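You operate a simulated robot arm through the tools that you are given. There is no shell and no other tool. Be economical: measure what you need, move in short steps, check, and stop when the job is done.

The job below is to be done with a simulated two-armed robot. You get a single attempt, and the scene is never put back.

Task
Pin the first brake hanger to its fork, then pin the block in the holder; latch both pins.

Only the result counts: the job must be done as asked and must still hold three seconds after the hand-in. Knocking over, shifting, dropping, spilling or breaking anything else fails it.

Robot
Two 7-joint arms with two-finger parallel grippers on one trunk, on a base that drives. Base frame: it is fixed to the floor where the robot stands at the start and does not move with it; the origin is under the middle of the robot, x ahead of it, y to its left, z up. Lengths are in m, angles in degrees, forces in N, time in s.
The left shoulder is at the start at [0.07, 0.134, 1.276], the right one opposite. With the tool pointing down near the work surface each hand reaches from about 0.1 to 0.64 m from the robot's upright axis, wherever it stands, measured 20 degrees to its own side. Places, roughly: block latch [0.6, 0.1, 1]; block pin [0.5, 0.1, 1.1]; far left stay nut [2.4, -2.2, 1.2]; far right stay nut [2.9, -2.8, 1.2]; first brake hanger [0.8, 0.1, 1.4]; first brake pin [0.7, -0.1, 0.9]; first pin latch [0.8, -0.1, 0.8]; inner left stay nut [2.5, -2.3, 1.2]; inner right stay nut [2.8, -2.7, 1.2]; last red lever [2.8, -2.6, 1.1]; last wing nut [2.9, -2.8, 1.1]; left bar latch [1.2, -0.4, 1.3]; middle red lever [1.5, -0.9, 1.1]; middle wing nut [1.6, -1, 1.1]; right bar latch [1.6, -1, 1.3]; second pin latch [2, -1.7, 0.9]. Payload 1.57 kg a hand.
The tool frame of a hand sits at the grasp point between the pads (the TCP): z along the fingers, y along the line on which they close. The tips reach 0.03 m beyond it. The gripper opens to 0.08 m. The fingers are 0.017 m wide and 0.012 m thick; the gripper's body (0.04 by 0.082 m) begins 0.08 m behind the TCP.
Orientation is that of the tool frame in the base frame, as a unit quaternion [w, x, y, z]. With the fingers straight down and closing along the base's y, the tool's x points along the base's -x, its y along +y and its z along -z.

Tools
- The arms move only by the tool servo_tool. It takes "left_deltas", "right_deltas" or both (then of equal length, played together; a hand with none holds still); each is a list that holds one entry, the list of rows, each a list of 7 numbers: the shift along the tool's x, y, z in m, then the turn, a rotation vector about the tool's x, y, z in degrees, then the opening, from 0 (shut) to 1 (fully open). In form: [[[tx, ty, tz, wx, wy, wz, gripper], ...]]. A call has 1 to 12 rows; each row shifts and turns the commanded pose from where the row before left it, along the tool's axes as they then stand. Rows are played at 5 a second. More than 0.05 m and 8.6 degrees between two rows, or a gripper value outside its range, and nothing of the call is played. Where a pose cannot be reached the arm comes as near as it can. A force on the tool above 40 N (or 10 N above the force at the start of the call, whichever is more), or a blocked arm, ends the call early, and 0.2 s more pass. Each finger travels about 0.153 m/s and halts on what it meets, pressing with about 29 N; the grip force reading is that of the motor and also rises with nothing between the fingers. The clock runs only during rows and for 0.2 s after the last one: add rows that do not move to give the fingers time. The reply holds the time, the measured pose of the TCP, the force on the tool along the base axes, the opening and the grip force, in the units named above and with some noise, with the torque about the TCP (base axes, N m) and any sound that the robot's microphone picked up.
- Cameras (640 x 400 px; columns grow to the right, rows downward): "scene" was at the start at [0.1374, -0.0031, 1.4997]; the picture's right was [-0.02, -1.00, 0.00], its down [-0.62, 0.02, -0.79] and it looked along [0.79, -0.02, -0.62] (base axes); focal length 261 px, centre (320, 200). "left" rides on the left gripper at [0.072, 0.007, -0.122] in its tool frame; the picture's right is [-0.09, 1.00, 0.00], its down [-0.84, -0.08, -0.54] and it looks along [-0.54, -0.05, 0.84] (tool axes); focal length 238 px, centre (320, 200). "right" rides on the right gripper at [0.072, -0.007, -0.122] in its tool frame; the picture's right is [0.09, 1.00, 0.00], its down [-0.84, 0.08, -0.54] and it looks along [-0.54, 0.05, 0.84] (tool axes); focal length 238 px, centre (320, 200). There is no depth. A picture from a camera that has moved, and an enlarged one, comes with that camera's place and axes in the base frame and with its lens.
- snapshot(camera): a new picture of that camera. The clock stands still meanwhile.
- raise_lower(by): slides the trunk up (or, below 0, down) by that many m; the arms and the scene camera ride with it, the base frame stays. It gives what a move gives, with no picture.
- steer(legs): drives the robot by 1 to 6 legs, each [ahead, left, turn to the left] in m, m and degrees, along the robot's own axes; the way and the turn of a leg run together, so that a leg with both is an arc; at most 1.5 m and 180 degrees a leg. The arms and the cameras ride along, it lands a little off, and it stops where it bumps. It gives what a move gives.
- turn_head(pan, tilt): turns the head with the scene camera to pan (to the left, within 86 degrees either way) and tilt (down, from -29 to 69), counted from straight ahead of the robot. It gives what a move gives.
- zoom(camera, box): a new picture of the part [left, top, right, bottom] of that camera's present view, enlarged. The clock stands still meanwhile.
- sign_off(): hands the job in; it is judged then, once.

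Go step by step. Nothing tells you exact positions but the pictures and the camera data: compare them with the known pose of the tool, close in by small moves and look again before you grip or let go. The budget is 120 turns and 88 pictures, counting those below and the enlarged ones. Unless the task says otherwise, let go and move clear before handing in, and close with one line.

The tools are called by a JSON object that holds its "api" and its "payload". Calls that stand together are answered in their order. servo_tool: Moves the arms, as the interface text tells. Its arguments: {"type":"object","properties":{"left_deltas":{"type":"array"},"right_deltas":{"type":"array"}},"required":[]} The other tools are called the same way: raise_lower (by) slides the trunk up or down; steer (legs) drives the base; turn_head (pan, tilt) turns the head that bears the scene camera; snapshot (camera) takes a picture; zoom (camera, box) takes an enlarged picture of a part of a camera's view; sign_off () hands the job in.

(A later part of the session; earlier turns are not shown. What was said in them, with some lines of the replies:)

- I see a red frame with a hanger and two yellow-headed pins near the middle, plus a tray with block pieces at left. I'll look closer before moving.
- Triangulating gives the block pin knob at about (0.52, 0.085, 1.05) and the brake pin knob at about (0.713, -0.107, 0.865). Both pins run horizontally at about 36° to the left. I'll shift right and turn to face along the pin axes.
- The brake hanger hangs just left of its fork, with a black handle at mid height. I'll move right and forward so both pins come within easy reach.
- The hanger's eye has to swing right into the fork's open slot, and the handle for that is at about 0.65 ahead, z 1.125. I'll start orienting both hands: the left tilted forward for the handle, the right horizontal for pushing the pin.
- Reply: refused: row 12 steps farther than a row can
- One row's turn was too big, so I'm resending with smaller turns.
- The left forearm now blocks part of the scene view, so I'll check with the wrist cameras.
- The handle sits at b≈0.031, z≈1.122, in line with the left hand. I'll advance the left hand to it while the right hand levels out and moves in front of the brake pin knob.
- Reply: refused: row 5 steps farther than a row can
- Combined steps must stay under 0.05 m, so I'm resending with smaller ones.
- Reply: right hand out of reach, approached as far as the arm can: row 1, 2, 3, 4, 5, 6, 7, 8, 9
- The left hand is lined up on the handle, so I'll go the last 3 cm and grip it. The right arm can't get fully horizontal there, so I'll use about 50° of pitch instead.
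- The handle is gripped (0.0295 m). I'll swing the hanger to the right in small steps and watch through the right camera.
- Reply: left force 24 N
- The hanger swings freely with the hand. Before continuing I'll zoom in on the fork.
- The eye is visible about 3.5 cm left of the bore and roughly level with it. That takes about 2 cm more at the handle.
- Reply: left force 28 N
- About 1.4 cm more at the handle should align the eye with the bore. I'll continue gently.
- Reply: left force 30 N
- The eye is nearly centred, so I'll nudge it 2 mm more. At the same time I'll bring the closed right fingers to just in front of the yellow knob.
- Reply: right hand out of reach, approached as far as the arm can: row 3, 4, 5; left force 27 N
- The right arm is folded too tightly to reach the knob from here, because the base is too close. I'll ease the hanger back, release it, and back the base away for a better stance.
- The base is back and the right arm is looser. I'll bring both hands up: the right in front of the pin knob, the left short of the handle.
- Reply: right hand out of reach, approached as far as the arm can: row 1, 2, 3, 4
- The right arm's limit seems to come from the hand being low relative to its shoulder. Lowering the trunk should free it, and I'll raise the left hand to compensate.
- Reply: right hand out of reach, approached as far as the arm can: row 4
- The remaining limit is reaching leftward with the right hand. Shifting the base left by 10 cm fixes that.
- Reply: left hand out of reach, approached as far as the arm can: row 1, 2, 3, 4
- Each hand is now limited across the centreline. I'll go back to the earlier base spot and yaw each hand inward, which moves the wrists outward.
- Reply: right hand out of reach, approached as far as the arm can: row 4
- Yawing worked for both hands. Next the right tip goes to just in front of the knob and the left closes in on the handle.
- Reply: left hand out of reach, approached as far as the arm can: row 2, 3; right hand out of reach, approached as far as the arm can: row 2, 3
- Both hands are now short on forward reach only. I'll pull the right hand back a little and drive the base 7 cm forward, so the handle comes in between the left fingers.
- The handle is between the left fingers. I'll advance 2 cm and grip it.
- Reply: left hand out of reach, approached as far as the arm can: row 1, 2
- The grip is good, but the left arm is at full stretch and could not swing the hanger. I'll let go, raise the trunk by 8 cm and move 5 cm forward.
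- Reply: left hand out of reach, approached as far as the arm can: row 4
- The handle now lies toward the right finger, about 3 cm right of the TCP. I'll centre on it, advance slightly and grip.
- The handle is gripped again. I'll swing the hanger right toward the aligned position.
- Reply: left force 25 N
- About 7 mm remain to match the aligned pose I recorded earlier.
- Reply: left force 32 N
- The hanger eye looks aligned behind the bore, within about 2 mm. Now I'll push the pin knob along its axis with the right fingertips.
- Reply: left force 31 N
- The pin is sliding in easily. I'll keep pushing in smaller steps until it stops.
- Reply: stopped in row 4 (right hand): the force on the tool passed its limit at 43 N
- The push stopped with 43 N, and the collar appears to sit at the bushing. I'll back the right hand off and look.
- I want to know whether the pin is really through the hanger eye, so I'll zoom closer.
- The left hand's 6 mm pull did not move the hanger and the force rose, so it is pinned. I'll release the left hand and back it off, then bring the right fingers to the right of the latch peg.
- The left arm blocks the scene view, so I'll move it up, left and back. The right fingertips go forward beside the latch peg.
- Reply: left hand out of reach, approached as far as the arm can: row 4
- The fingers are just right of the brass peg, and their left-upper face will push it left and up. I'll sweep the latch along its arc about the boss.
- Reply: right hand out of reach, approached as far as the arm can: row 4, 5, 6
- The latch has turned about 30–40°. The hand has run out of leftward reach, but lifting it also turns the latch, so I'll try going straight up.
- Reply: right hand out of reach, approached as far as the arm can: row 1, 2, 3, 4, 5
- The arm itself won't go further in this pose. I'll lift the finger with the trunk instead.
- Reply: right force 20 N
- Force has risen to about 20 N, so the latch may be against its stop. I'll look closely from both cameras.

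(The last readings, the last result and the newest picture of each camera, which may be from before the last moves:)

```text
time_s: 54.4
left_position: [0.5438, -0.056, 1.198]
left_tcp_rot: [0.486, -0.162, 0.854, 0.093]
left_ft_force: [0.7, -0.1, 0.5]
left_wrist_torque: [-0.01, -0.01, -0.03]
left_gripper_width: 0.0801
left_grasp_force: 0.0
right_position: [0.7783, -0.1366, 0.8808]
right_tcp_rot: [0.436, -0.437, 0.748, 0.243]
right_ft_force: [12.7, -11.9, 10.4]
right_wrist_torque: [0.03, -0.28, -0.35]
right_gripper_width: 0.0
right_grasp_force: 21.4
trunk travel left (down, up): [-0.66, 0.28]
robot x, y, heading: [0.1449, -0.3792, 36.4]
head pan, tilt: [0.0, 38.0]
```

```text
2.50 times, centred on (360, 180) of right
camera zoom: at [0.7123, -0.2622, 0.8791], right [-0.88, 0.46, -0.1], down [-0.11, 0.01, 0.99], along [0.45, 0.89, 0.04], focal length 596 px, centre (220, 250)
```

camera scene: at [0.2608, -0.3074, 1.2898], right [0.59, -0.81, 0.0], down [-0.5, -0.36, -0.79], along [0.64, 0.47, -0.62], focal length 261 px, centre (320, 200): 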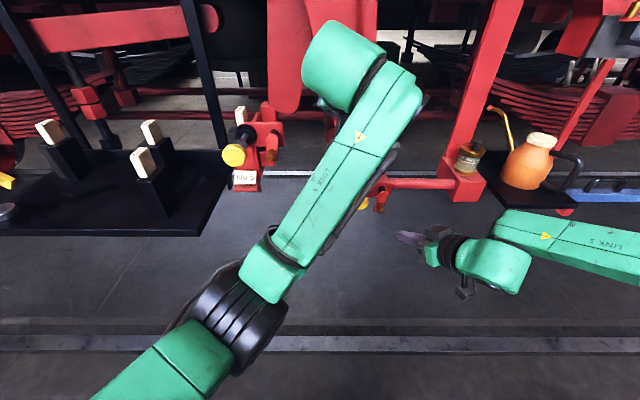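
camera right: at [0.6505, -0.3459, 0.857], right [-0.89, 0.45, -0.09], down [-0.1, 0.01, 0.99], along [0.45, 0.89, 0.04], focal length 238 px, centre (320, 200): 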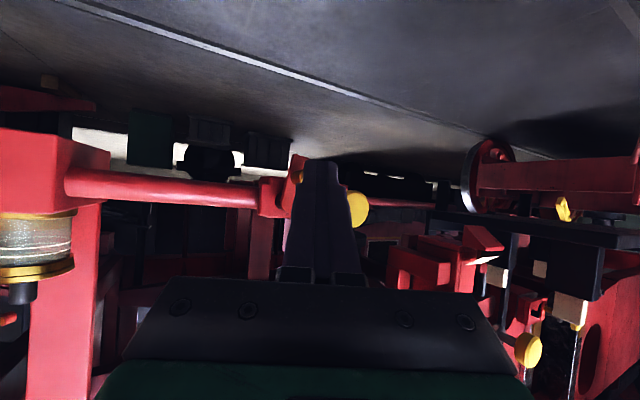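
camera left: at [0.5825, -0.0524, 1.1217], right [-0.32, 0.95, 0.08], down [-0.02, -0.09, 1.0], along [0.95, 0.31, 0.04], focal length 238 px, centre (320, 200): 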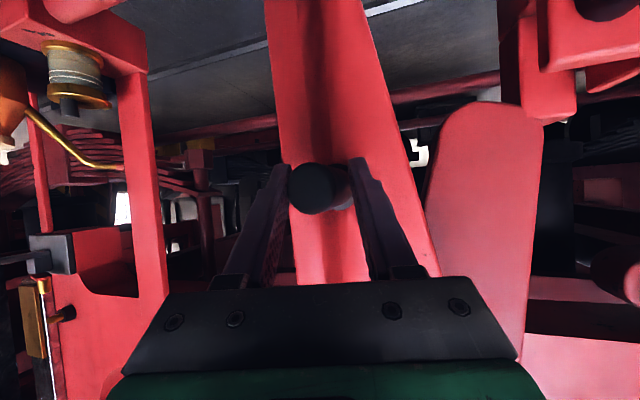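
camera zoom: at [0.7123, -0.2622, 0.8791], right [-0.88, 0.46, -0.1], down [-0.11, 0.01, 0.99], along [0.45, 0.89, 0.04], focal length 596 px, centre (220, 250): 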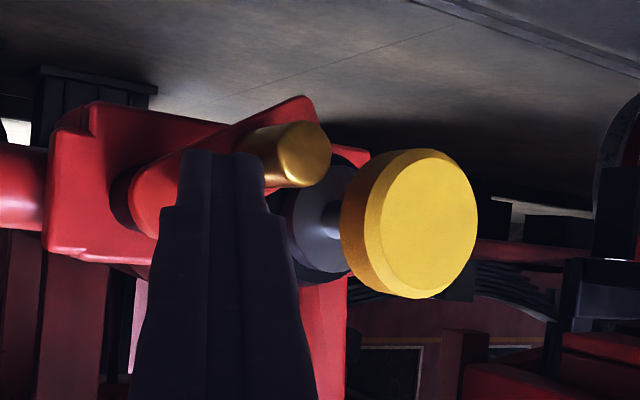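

The fingertip is beside the peg, not under it. I'll back off to the right, lower the finger, shift left with the base, and then lift.

{"api": "servo_tool", "payload": {"right_deltas": [[[0.0025, -0.011, -0.0042, 0, 0, 0, 0], [0.0108, 0, 0.0063, 0, 0, 0, 0], [0.0108, 0, 0.0063, 0, 0, 0, 0], [0, 0, 0, 0, 0, 0, 0]]]}}

{"api": "steer", "payload": {"legs": [[0, 0.026, 0]]}}

{"api": "zoom", "payload": {"camera": "right", "box": [260, 100, 460, 260]}}

```text
time_s: 55.4
left_position: [0.5429, -0.0521, 1.1957]
left_tcp_rot: [0.487, -0.161, 0.854, 0.092]
left_ft_force: [-0.6, -0.1, 0.2]
left_wrist_torque: [-0.04, 0.0, 0.06]
left_gripper_width: 0.0803
left_grasp_force: 0.1
right_position: [0.7833, -0.1442, 0.8681]
right_tcp_rot: [0.435, -0.438, 0.748, 0.243]
right_ft_force: [-0.1, 0.1, 0.4]
right_wrist_torque: [-0.03, -0.04, 0.0]
right_gripper_width: 0.0
right_grasp_force: 21.7
right hand out of reach, approached as far as the arm can: row 3
trunk travel left (down, up): [-0.66, 0.28]
robot x, y, heading: [0.1407, -0.3781, 36.4]
head pan, tilt: [0.0, 38.0]
```

```text
time_s: 56.3
left_position: [0.529, -0.031, 1.1959]
left_tcp_rot: [0.485, -0.161, 0.855, 0.091]
left_ft_force: [0.0, 0.4, 0.4]
left_wrist_torque: [0.0, -0.03, -0.04]
left_gripper_width: 0.0798
left_grasp_force: 0.1
right_position: [0.7662, -0.1233, 0.865]
right_tcp_rot: [0.433, -0.44, 0.749, 0.243]
right_ft_force: [2.5, -14.6, -6.2]
right_wrist_torque: [-0.05, 0.04, -0.02]
right_gripper_width: 0.0001
right_grasp_force: 21.2
trunk travel left (down, up): [-0.66, 0.28]
robot x, y, heading: [0.1317, -0.3581, 36.5]
head pan, tilt: [0.0, 38.0]
```

```text
2.50 times, centred on (360, 180) of right
camera zoom: at [0.7022, -0.2487, 0.8639], right [-0.89, 0.45, -0.1], down [-0.1, 0.01, 0.99], along [0.45, 0.89, 0.04], focal length 596 px, centre (220, 250)
```

zoom: 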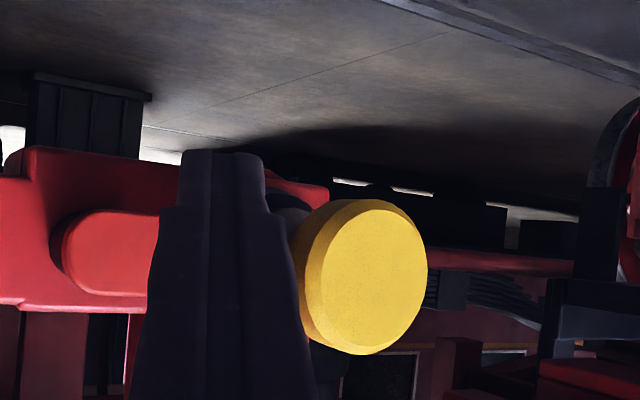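

The latch arm looks close to horizontal now. I'll check from the scene camera.

{"api": "zoom", "payload": {"camera": "scene", "box": [365, 175, 425, 225]}}

```text
8.00 times, centred on (395, 200) of scene
camera zoom: at [0.2401, -0.2777, 1.3094], right [0.59, -0.81, 0.0], down [-0.5, -0.36, -0.79], along [0.63, 0.47, -0.62], focal length 2089 px, centre (-280, 200)
```

zoom: 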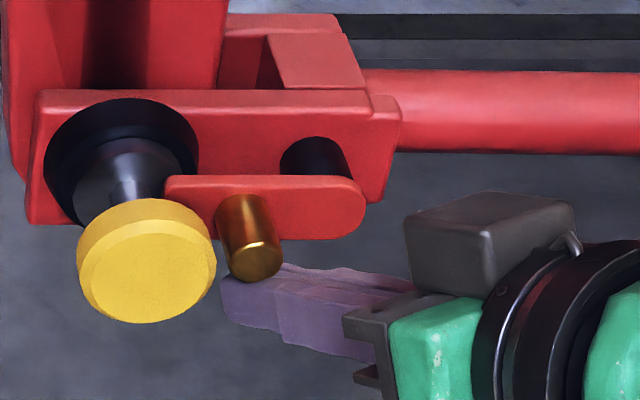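

The latch arm is horizontal in front of the pin collar. I'll nudge it up a little to be sure it is at its stop, then lower and back off to see whether it stays.

{"api": "raise_lower", "payload": {"by": 0.006}}

{"api": "raise_lower", "payload": {"by": -0.025}}

{"api": "zoom", "payload": {"camera": "scene", "box": [365, 165, 425, 225]}}

```text
time_s: 56.8
left_position: [0.531, -0.0285, 1.2005]
left_tcp_rot: [0.485, -0.162, 0.855, 0.09]
left_ft_force: [-0.7, -0.1, -0.4]
left_wrist_torque: [0.0, 0.02, -0.01]
left_gripper_width: 0.0802
left_grasp_force: 0.0
right_position: [0.7656, -0.1237, 0.865]
right_tcp_rot: [0.428, -0.441, 0.751, 0.241]
right_ft_force: [-6.7, -3.7, -21.7]
right_wrist_torque: [-0.32, 0.02, 0.09]
right_gripper_width: 0.0
right_grasp_force: 21.7
trunk travel left (down, up): [-0.666, 0.274]
robot x, y, heading: [0.1261, -0.3575, 36.2]
head pan, tilt: [0.0, 38.0]
```

```text
time_s: 57.5
left_position: [0.5301, -0.0303, 1.176]
left_tcp_rot: [0.486, -0.162, 0.854, 0.092]
left_ft_force: [0.6, -0.3, 0.2]
left_wrist_torque: [0.03, 0.04, 0.01]
left_gripper_width: 0.08
left_grasp_force: 0.0
right_position: [0.7666, -0.1223, 0.8468]
right_tcp_rot: [0.433, -0.44, 0.749, 0.242]
right_ft_force: [0.2, -1.3, 0.8]
right_wrist_torque: [0.01, -0.02, 0.0]
right_gripper_width: 0.0
right_grasp_force: 21.3
trunk travel left (down, up): [-0.641, 0.299]
robot x, y, heading: [0.1324, -0.3568, 36.5]
head pan, tilt: [0.0, 38.0]
```

```text
6.67 times, centred on (395, 195) of scene
camera zoom: at [0.2396, -0.2771, 1.2907], right [0.59, -0.81, 0.0], down [-0.5, -0.36, -0.79], along [0.64, 0.47, -0.62], focal length 1741 px, centre (-180, 233)
```

zoom: 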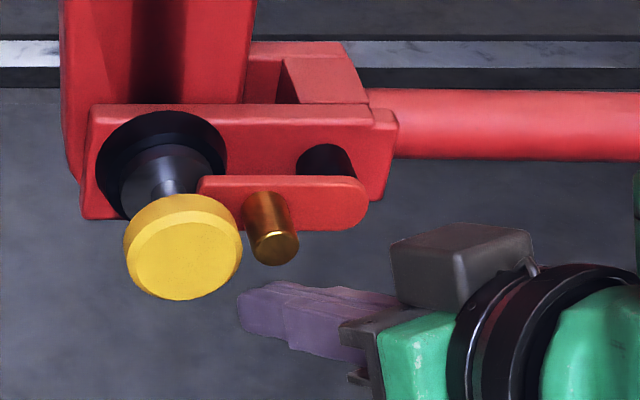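

The latch stays in place and met a hard stop, so the first hanger is pinned and latched. I'll retract the right hand, raise the trunk and move left to the block holder.

{"api": "servo_tool", "payload": {"right_deltas": [[[0.003, -0.015, -0.005, 0, 0, 0, 0], [0.0186, 0.0163, -0.0315, 0, 0, 0, 0], [0.0186, 0.0163, -0.0315, 0, 0, 0, 0], [0.0186, 0.0163, -0.0315, 0, 0, 0, 0]]]}}

{"api": "raise_lower", "payload": {"by": 0.18}}

{"api": "steer", "payload": {"legs": [[-0.04, 0, 0], [0, 0.277, 0]]}}

{"api": "snapshot", "payload": {"camera": "scene"}}

```text
time_s: 58.5
left_position: [0.5292, -0.0323, 1.1773]
left_tcp_rot: [0.486, -0.162, 0.854, 0.092]
left_ft_force: [0.2, 0.0, -0.6]
left_wrist_torque: [-0.03, 0.01, 0.01]
left_gripper_width: 0.08
left_grasp_force: 0.0
right_position: [0.6789, -0.2066, 0.8464]
right_tcp_rot: [0.433, -0.44, 0.748, 0.243]
right_ft_force: [-0.4, -0.3, -0.2]
right_wrist_torque: [-0.01, -0.05, -0.03]
right_gripper_width: 0.0
right_grasp_force: 21.8
trunk travel left (down, up): [-0.641, 0.299]
robot x, y, heading: [0.1271, -0.3562, 36.3]
head pan, tilt: [0.0, 38.0]
```

```text
time_s: 60.5
left_position: [0.5279, -0.0304, 1.357]
left_tcp_rot: [0.485, -0.162, 0.854, 0.09]
left_ft_force: [-0.4, 0.0, 0.1]
left_wrist_torque: [-0.03, -0.02, -0.03]
left_gripper_width: 0.0802
left_grasp_force: 0.1
right_position: [0.678, -0.2063, 1.026]
right_tcp_rot: [0.432, -0.44, 0.749, 0.242]
right_ft_force: [0.4, -0.3, 0.4]
right_wrist_torque: [0.0, -0.01, -0.01]
right_gripper_width: 0.0
right_grasp_force: 21.1
trunk travel left (down, up): [-0.821, 0.119]
robot x, y, heading: [0.1271, -0.3527, 36.3]
head pan, tilt: [0.0, 38.0]
```

```text
time_s: 63.0
left_position: [0.3335, 0.1687, 1.3574]
left_tcp_rot: [0.486, -0.161, 0.854, 0.091]
left_ft_force: [-0.1, -0.3, 0.3]
left_wrist_torque: [0.02, -0.05, 0.01]
left_gripper_width: 0.0802
left_grasp_force: 0.1
right_position: [0.4832, -0.0066, 1.0251]
right_tcp_rot: [0.432, -0.438, 0.75, 0.242]
right_ft_force: [0.3, 0.2, 0.2]
right_wrist_torque: [0.02, -0.05, 0.02]
right_gripper_width: 0.0002
right_grasp_force: 21.5
trunk travel left (down, up): [-0.821, 0.119]
robot x, y, heading: [-0.0675, -0.1547, 36.2]
head pan, tilt: [0.0, 38.0]
```

```text
25 pictures are left
camera scene: at [0.0438, -0.078, 1.4707], right [0.59, -0.81, 0.0], down [-0.5, -0.36, -0.79], along [0.64, 0.47, -0.62], focal length 261 px, centre (320, 200)
```

scene: 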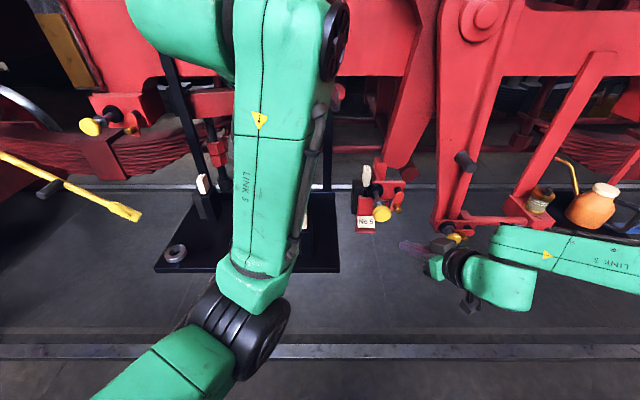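

The block holder is clear ahead. I'll zoom in to check how the block sits and where the pin is.

{"api": "zoom", "payload": {"camera": "scene", "box": [340, 150, 430, 240]}}

{"api": "zoom", "payload": {"camera": "right", "box": [200, 60, 480, 280]}}

```text
4.44 times, centred on (385, 195) of scene
camera zoom: at [0.0438, -0.078, 1.4707], right [0.59, -0.81, 0.0], down [-0.5, -0.36, -0.79], along [0.64, 0.47, -0.62], focal length 1161 px, centre (31, 222)
```

zoom: 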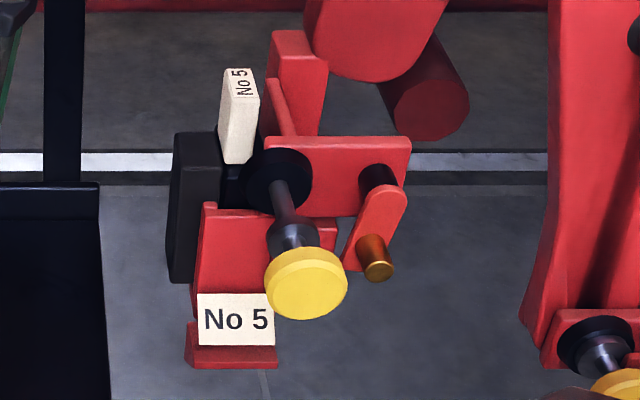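

```text
1.82 times, centred on (340, 170) of right
camera zoom: at [0.4188, -0.133, 1.0244], right [-0.89, 0.45, -0.1], down [-0.1, 0.01, 0.99], along [0.45, 0.89, 0.04], focal length 433 px, centre (284, 254)
```

zoom: 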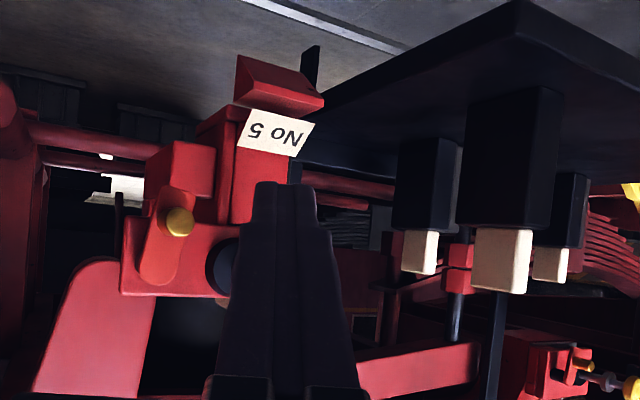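

The block already sits in its "No 5" holder with the pin half out, and the knob is at about (0.523, 0.085, 1.05). I'll bring the right fingertips in front of the knob.

{"api": "servo_tool", "payload": {"right_deltas": [[[-0.019, 0.0099, 0.0105, 0, 0, 0, 0], [-0.019, 0.0099, 0.0105, 0, 0, 0, 0], [-0.019, 0.0099, 0.0105, 0, 0, 0, 0], [0, 0, 0, 0, 0, 0, 0]]]}}

{"api": "zoom", "payload": {"camera": "scene", "box": [340, 150, 430, 240]}}

```text
time_s: 64.0
left_position: [0.3334, 0.1699, 1.3575]
left_tcp_rot: [0.487, -0.16, 0.854, 0.09]
left_ft_force: [-0.1, 0.0, -0.6]
left_wrist_torque: [0.0, 0.0, 0.01]
left_gripper_width: 0.08
left_grasp_force: 0.0
right_position: [0.484, 0.0583, 1.0591]
right_tcp_rot: [0.433, -0.439, 0.749, 0.242]
right_ft_force: [-0.3, 0.0, -0.2]
right_wrist_torque: [0.0, 0.02, -0.02]
right_gripper_width: 0.0002
right_grasp_force: 21.9
trunk travel left (down, up): [-0.821, 0.119]
robot x, y, heading: [-0.0662, -0.1531, 36.3]
head pan, tilt: [0.0, 38.0]
```

```text
4.44 times, centred on (385, 195) of scene
camera zoom: at [0.0431, -0.0765, 1.4707], right [0.59, -0.81, 0.0], down [-0.5, -0.36, -0.79], along [0.64, 0.47, -0.62], focal length 1161 px, centre (31, 222)
```

zoom: 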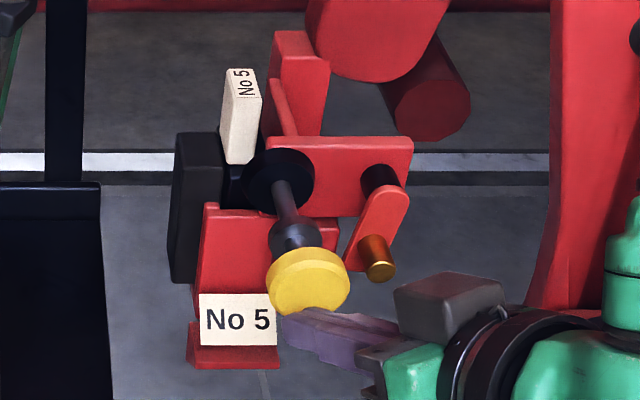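

The tip is right in front of the knob, so I'll push the block pin in.

{"api": "servo_tool", "payload": {"right_deltas": [[[-0.00464, -0.00407, 0.00788, 0, 0, 0, 0], [-0.00464, -0.00407, 0.00788, 0, 0, 0, 0], [-0.00464, -0.00407, 0.00788, 0, 0, 0, 0], [-0.00464, -0.00407, 0.00788, 0, 0, 0, 0], [-0.0023, -0.002, 0.0039, 0, 0, 0, 0], [-0.0023, -0.002, 0.0039, 0, 0, 0, 0], [-0.0023, -0.002, 0.0039, 0, 0, 0, 0]]]}}

{"api": "zoom", "payload": {"camera": "scene", "box": [340, 150, 430, 240]}}

```text
time_s: 65.5
left_position: [0.331, 0.169, 1.358]
left_tcp_rot: [0.487, -0.161, 0.854, 0.091]
left_ft_force: [-0.3, 0.9, -0.1]
left_wrist_torque: [0.0, 0.02, -0.04]
left_gripper_width: 0.08
left_grasp_force: 0.1
right_position: [0.528, 0.088, 1.0583]
right_tcp_rot: [0.432, -0.439, 0.75, 0.241]
right_ft_force: [-5.9, -6.7, -1.2]
right_wrist_torque: [-0.09, 0.11, -0.04]
right_gripper_width: 0.0
right_grasp_force: 21.3
trunk travel left (down, up): [-0.821, 0.119]
robot x, y, heading: [-0.0695, -0.1556, 36.1]
head pan, tilt: [0.0, 38.0]
```

```text
4.44 times, centred on (385, 195) of scene
camera zoom: at [0.0411, -0.0779, 1.4709], right [0.59, -0.81, 0.0], down [-0.5, -0.36, -0.79], along [0.64, 0.47, -0.61], focal length 1161 px, centre (31, 222)
```

zoom: 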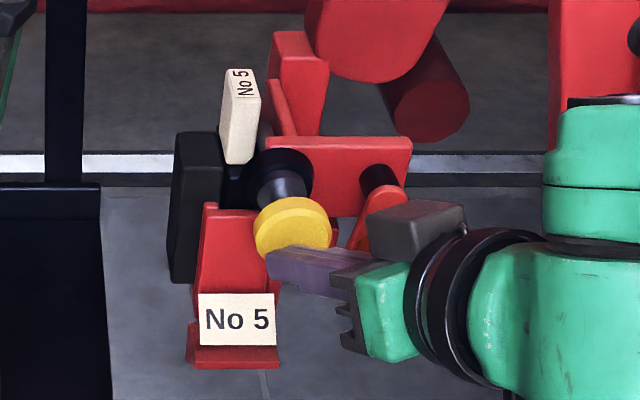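

The pin is about 4 cm in with low force. I'll keep pushing to the stop.

{"api": "servo_tool", "payload": {"right_deltas": [[[-0.0023, -0.002, 0.0039, 0, 0, 0, 0], [-0.0023, -0.002, 0.0039, 0, 0, 0, 0], [-0.0023, -0.002, 0.0039, 0, 0, 0, 0], [-0.0023, -0.002, 0.0039, 0, 0, 0, 0]]]}}

{"api": "zoom", "payload": {"camera": "scene", "box": [340, 150, 430, 240]}}

```text
time_s: 66.3
left_position: [0.3251, 0.1624, 1.3616]
left_tcp_rot: [0.489, -0.159, 0.852, 0.093]
left_ft_force: [0.6, 0.2, 0.5]
left_wrist_torque: [-0.03, -0.01, -0.01]
left_gripper_width: 0.0803
left_grasp_force: 0.1
right_position: [0.5274, 0.088, 1.0569]
right_tcp_rot: [0.431, -0.44, 0.749, 0.243]
right_ft_force: [-17.1, -18.2, 10.9]
right_wrist_torque: [0.07, -0.1, -0.08]
right_gripper_width: 0.0
right_grasp_force: 21.3
trunk travel left (down, up): [-0.821, 0.119]
robot x, y, heading: [-0.0675, -0.1538, 35.9]
head pan, tilt: [0.0, 38.0]
stopped in row 3 (right hand): the force on the tool passed its limit at 43 N (the readings are from after the stop); the commanded pose is now the measured one
```

```text
4.44 times, centred on (385, 195) of scene
camera zoom: at [0.0337, -0.085, 1.4723], right [0.59, -0.81, 0.0], down [-0.49, -0.36, -0.79], along [0.64, 0.47, -0.61], focal length 1161 px, centre (31, 222)
```

zoom: 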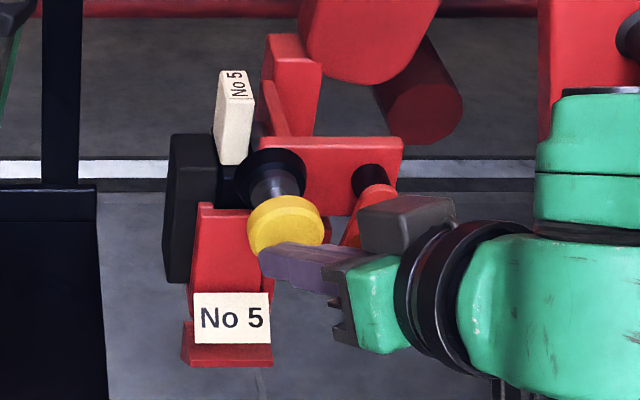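

It stopped hard after 3.9 cm of travel, the same as the first pin, so it should be home. I'll back off and move the fingertips to the lower right of the block latch peg.

{"api": "servo_tool", "payload": {"right_deltas": [[[0.0116, 0.0102, -0.0197, 0, 0, 0, 0], [0.0116, 0.0102, -0.0197, 0, 0, 0, 0], [0.0091, -0.0286, -0.0095, 0, 0, 0, 0], [0.0091, -0.0286, -0.0095, 0, 0, 0, 0], [0.0091, -0.0286, -0.0095, 0, 0, 0, 0], [0, 0, 0, 0, 0, 0, 0]]]}}

{"api": "raise_lower", "payload": {"by": -0.02}}

{"api": "zoom", "payload": {"camera": "scene", "box": [345, 150, 435, 230]}}

```text
time_s: 67.7
left_position: [0.3319, 0.1692, 1.3566]
left_tcp_rot: [0.486, -0.161, 0.854, 0.091]
left_ft_force: [0.6, 0.2, -0.4]
left_wrist_torque: [-0.03, -0.01, 0.01]
left_gripper_width: 0.0805
left_grasp_force: 0.2
right_position: [0.5499, -0.0111, 1.0448]
right_tcp_rot: [0.427, -0.441, 0.751, 0.243]
right_ft_force: [0.0, -0.4, 0.3]
right_wrist_torque: [0.0, -0.02, -0.01]
right_gripper_width: 0.0
right_grasp_force: 21.6
trunk travel left (down, up): [-0.821, 0.119]
robot x, y, heading: [-0.0675, -0.1538, 36.1]
head pan, tilt: [0.0, 38.0]
```

```text
time_s: 68.3
left_position: [0.3323, 0.1696, 1.3378]
left_tcp_rot: [0.485, -0.16, 0.855, 0.09]
left_ft_force: [-0.2, -0.8, -0.2]
left_wrist_torque: [0.0, -0.01, -0.01]
left_gripper_width: 0.08
left_grasp_force: 0.0
right_position: [0.5502, -0.0115, 1.0234]
right_tcp_rot: [0.427, -0.441, 0.751, 0.242]
right_ft_force: [0.8, 0.8, -0.7]
right_wrist_torque: [0.02, 0.0, -0.04]
right_gripper_width: 0.0
right_grasp_force: 21.6
trunk travel left (down, up): [-0.801, 0.139]
robot x, y, heading: [-0.0705, -0.157, 36.0]
head pan, tilt: [0.0, 38.0]
```

```text
5.00 times, centred on (390, 190) of scene
camera zoom: at [0.0428, -0.076, 1.4506], right [0.59, -0.81, 0.0], down [-0.5, -0.36, -0.79], along [0.64, 0.46, -0.62], focal length 1306 px, centre (-30, 250)
```

zoom: 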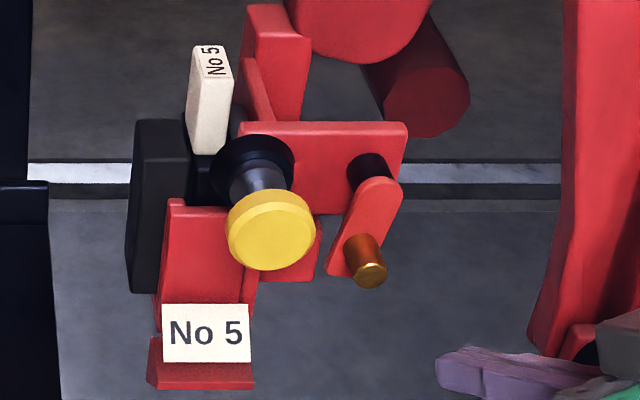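

The pin's collar is at its bushing, like the first one. I'll advance beside the peg and sweep left.

{"api": "servo_tool", "payload": {"right_deltas": [[[-0.012, -0.0095, 0.0177, 0, 0, 0, 0], [-0.012, -0.0095, 0.0177, 0, 0, 0, 0], [-0.012, -0.0095, 0.0177, 0, 0, 0, 0], [-0.0013, 0.0057, 0.0022, 0, 0, 0, 0], [-0.0013, 0.0057, 0.0022, 0, 0, 0, 0], [-0.0013, 0.0057, 0.0022, 0, 0, 0, 0], [-0.0013, 0.0057, 0.0022, 0, 0, 0, 0]]]}}

{"api": "zoom", "payload": {"camera": "scene", "box": [345, 150, 435, 230]}}

```text
time_s: 70.0
left_position: [0.3323, 0.1681, 1.337]
left_tcp_rot: [0.486, -0.16, 0.855, 0.09]
left_ft_force: [0.0, 0.2, 0.0]
left_wrist_torque: [0.01, 0.0, -0.01]
left_gripper_width: 0.0799
left_grasp_force: 0.1
right_position: [0.5924, 0.0506, 1.028]
right_tcp_rot: [0.427, -0.44, 0.752, 0.242]
right_ft_force: [1.0, -1.5, 0.6]
right_wrist_torque: [0.03, 0.0, -0.01]
right_gripper_width: 0.0
right_grasp_force: 21.7
trunk travel left (down, up): [-0.801, 0.139]
robot x, y, heading: [-0.0668, -0.1549, 36.0]
head pan, tilt: [0.0, 38.0]
```

```text
5.00 times, centred on (390, 190) of scene
camera zoom: at [0.0427, -0.077, 1.4507], right [0.59, -0.81, 0.0], down [-0.5, -0.36, -0.79], along [0.64, 0.46, -0.62], focal length 1306 px, centre (-30, 250)
```

zoom: 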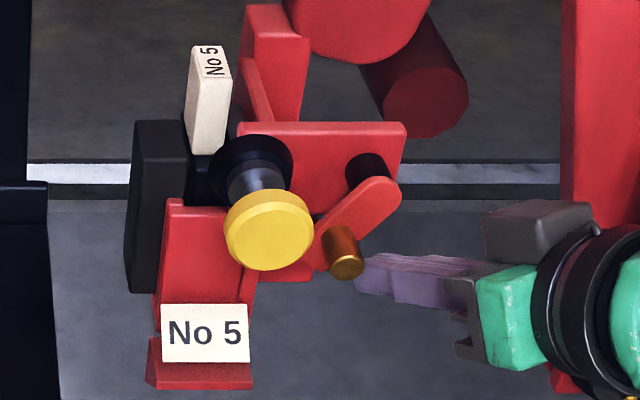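

The latch is turning. I'll continue left and then up, following the arc.

{"api": "servo_tool", "payload": {"right_deltas": [[[-0.0009, 0.0041, 0.0016, 0, 0, 0, 0], [-0.0009, 0.0041, 0.0016, 0, 0, 0, 0], [-0.0009, 0.0041, 0.0016, 0, 0, 0, 0], [-0.004, 0.0027, -0.0009, 0, 0, 0, 0], [-0.004, 0.0027, -0.0009, 0, 0, 0, 0], [-0.004, 0.0027, -0.0009, 0, 0, 0, 0]]]}}

{"api": "zoom", "payload": {"camera": "scene", "box": [345, 150, 435, 230]}}

```text
time_s: 71.3
left_position: [0.3337, 0.1683, 1.3367]
left_tcp_rot: [0.484, -0.162, 0.855, 0.091]
left_ft_force: [-0.5, 0.1, 0.0]
left_wrist_torque: [0.0, 0.03, -0.03]
left_gripper_width: 0.0801
left_grasp_force: 0.0
right_position: [0.5788, 0.0678, 1.0395]
right_tcp_rot: [0.429, -0.441, 0.75, 0.244]
right_ft_force: [1.0, -1.4, -1.6]
right_wrist_torque: [-0.05, 0.0, -0.03]
right_gripper_width: 0.0
right_grasp_force: 21.0
trunk travel left (down, up): [-0.801, 0.139]
robot x, y, heading: [-0.0662, -0.1528, 36.0]
head pan, tilt: [0.0, 38.0]
```

```text
5.00 times, centred on (390, 190) of scene
camera zoom: at [0.0433, -0.0764, 1.4506], right [0.59, -0.81, 0.0], down [-0.5, -0.36, -0.79], along [0.64, 0.46, -0.62], focal length 1306 px, centre (-30, 250)
```

zoom: 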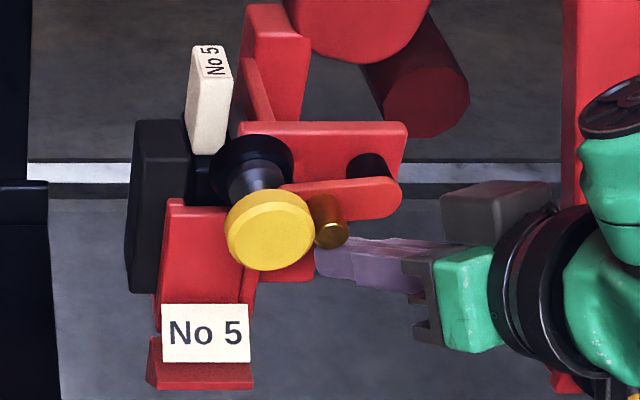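

It is nearly horizontal with the finger under the peg. I'll lift a little more to reach the stop.

{"api": "servo_tool", "payload": {"right_deltas": [[[-0.0028, 0.0009, -0.0012, 0, 0, 0, 0], [-0.0028, 0.0009, -0.0012, 0, 0, 0, 0], [-0.0028, 0.0009, -0.0012, 0, 0, 0, 0], [-0.0026, 0, -0.0015, 0, 0, 0, 0], [-0.0026, 0, -0.0015, 0, 0, 0, 0]]]}}

{"api": "zoom", "payload": {"camera": "scene", "box": [345, 150, 435, 230]}}

```text
time_s: 72.5
left_position: [0.3383, 0.1737, 1.3352]
left_tcp_rot: [0.485, -0.161, 0.855, 0.089]
left_ft_force: [0.2, 0.0, -0.2]
left_wrist_torque: [-0.01, -0.01, 0.01]
left_gripper_width: 0.0801
left_grasp_force: 0.1
right_position: [0.576, 0.0666, 1.0463]
right_tcp_rot: [0.422, -0.443, 0.752, 0.244]
right_ft_force: [-3.6, 3.7, -26.6]
right_wrist_torque: [-0.53, 0.07, 0.07]
right_gripper_width: 0.0
right_grasp_force: 20.8
right hand out of reach, approached as far as the arm can: row 1, 3, 5
trunk travel left (down, up): [-0.801, 0.139]
robot x, y, heading: [-0.071, -0.1577, 35.9]
head pan, tilt: [0.0, 38.0]
```

```text
5.00 times, centred on (390, 190) of scene
camera zoom: at [0.0481, -0.0723, 1.4496], right [0.59, -0.81, 0.0], down [-0.5, -0.37, -0.78], along [0.63, 0.46, -0.62], focal length 1306 px, centre (-30, 250)
```

zoom: 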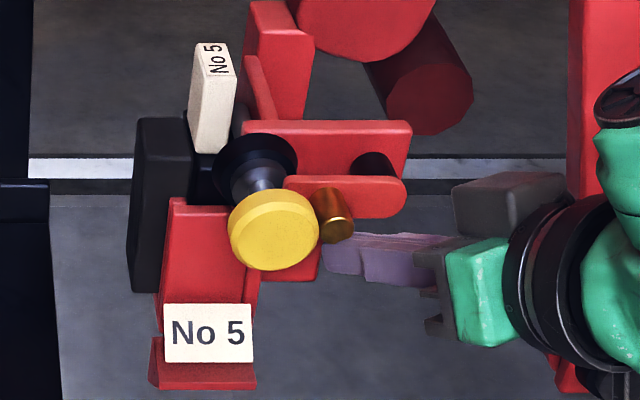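

The latch is horizontal and at its stop (27 N). I'll lower the finger off the peg, retreat, and do a final check of both.

{"api": "servo_tool", "payload": {"right_deltas": [[[0.0065, 0, 0.0038, 0, 0, 0, 0], [0.0065, 0, 0.0038, 0, 0, 0, 0], [0.0041, -0.0183, -0.007, 0, 0, 0, 0], [0.0153, 0.0134, -0.026, 0, 0, 0, 0], [0.0153, 0.0134, -0.026, 0, 0, 0, 0], [0.0153, 0.0134, -0.026, 0, 0, 0, 0], [0, -0.03, 0, 0, 0, 0, 0]]]}}

{"api": "steer", "payload": {"legs": [[-0.1, 0, 0]]}}

{"api": "snapshot", "payload": {"camera": "scene"}}

```text
time_s: 74.2
left_position: [0.3339, 0.1695, 1.3374]
left_tcp_rot: [0.485, -0.161, 0.854, 0.091]
left_ft_force: [-1.0, 1.3, 0.3]
left_wrist_torque: [0.02, 0.01, 0.02]
left_gripper_width: 0.0799
left_grasp_force: 0.0
right_position: [0.5324, -0.0277, 1.0394]
right_tcp_rot: [0.427, -0.441, 0.751, 0.243]
right_ft_force: [1.0, -0.2, -0.7]
right_wrist_torque: [-0.01, -0.01, 0.01]
right_gripper_width: 0.0
right_grasp_force: 21.1
trunk travel left (down, up): [-0.801, 0.139]
robot x, y, heading: [-0.0664, -0.1563, 36.5]
head pan, tilt: [0.0, 38.0]
```

```text
time_s: 75.3
left_position: [0.2546, 0.1147, 1.3363]
left_tcp_rot: [0.485, -0.161, 0.855, 0.09]
left_ft_force: [-0.4, -0.2, -0.8]
left_wrist_torque: [-0.03, -0.01, 0.0]
left_gripper_width: 0.0799
left_grasp_force: 0.1
right_position: [0.4544, -0.0847, 1.0383]
right_tcp_rot: [0.426, -0.441, 0.752, 0.242]
right_ft_force: [-1.1, 1.2, -0.3]
right_wrist_torque: [0.03, 0.01, 0.0]
right_gripper_width: 0.0003
right_grasp_force: 21.3
trunk travel left (down, up): [-0.801, 0.139]
robot x, y, heading: [-0.1519, -0.2131, 36.5]
head pan, tilt: [0.0, 38.0]
```

```text
15 pictures are left
camera scene: at [-0.0349, -0.133, 1.4503], right [0.59, -0.81, 0.0], down [-0.5, -0.36, -0.79], along [0.64, 0.46, -0.62], focal length 261 px, centre (320, 200)
```

scene: 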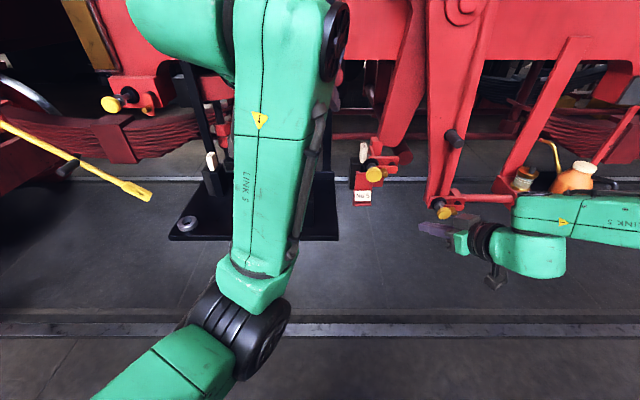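

Everything is standing. I'll zoom on both latches, and on the similar pin at upper left as a reference for the latched state.

{"api": "zoom", "payload": {"camera": "scene", "box": [340, 130, 470, 225]}}

{"api": "zoom", "payload": {"camera": "scene", "box": [90, 70, 180, 130]}}

```text
4.21 times, centred on (405, 178) of scene
camera zoom: at [-0.0349, -0.133, 1.4503], right [0.59, -0.81, 0.0], down [-0.5, -0.36, -0.79], along [0.64, 0.46, -0.62], focal length 1100 px, centre (-38, 295)
```

zoom: 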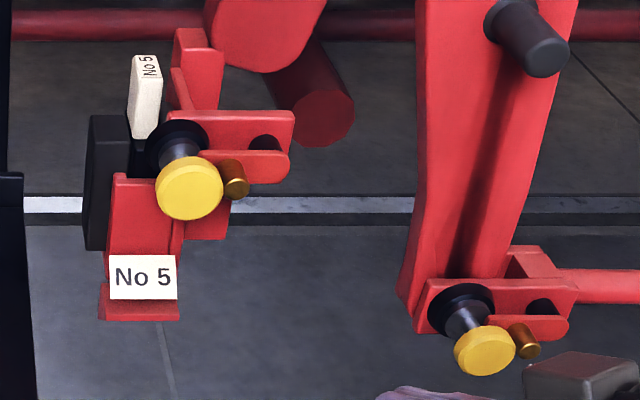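

```text
6.67 times, centred on (135, 100) of scene
camera zoom: at [-0.0349, -0.133, 1.4503], right [0.59, -0.81, 0.0], down [-0.5, -0.36, -0.79], along [0.64, 0.46, -0.62], focal length 1741 px, centre (1553, 867)
```

zoom: 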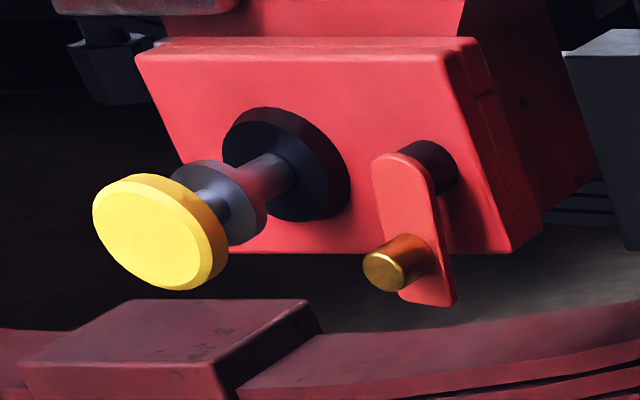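

Both pins are seated with their latches across in front of the collars, and both hands are clear, so I'm handing in.

{"api": "sign_off", "payload": {}}

```text
The job is handed in.
```

The first brake hanger is pinned to its fork and the block is pinned in its holder. Both latches are turned to their stops across the pin collars. Both hands are clear, and the job has been handed in.
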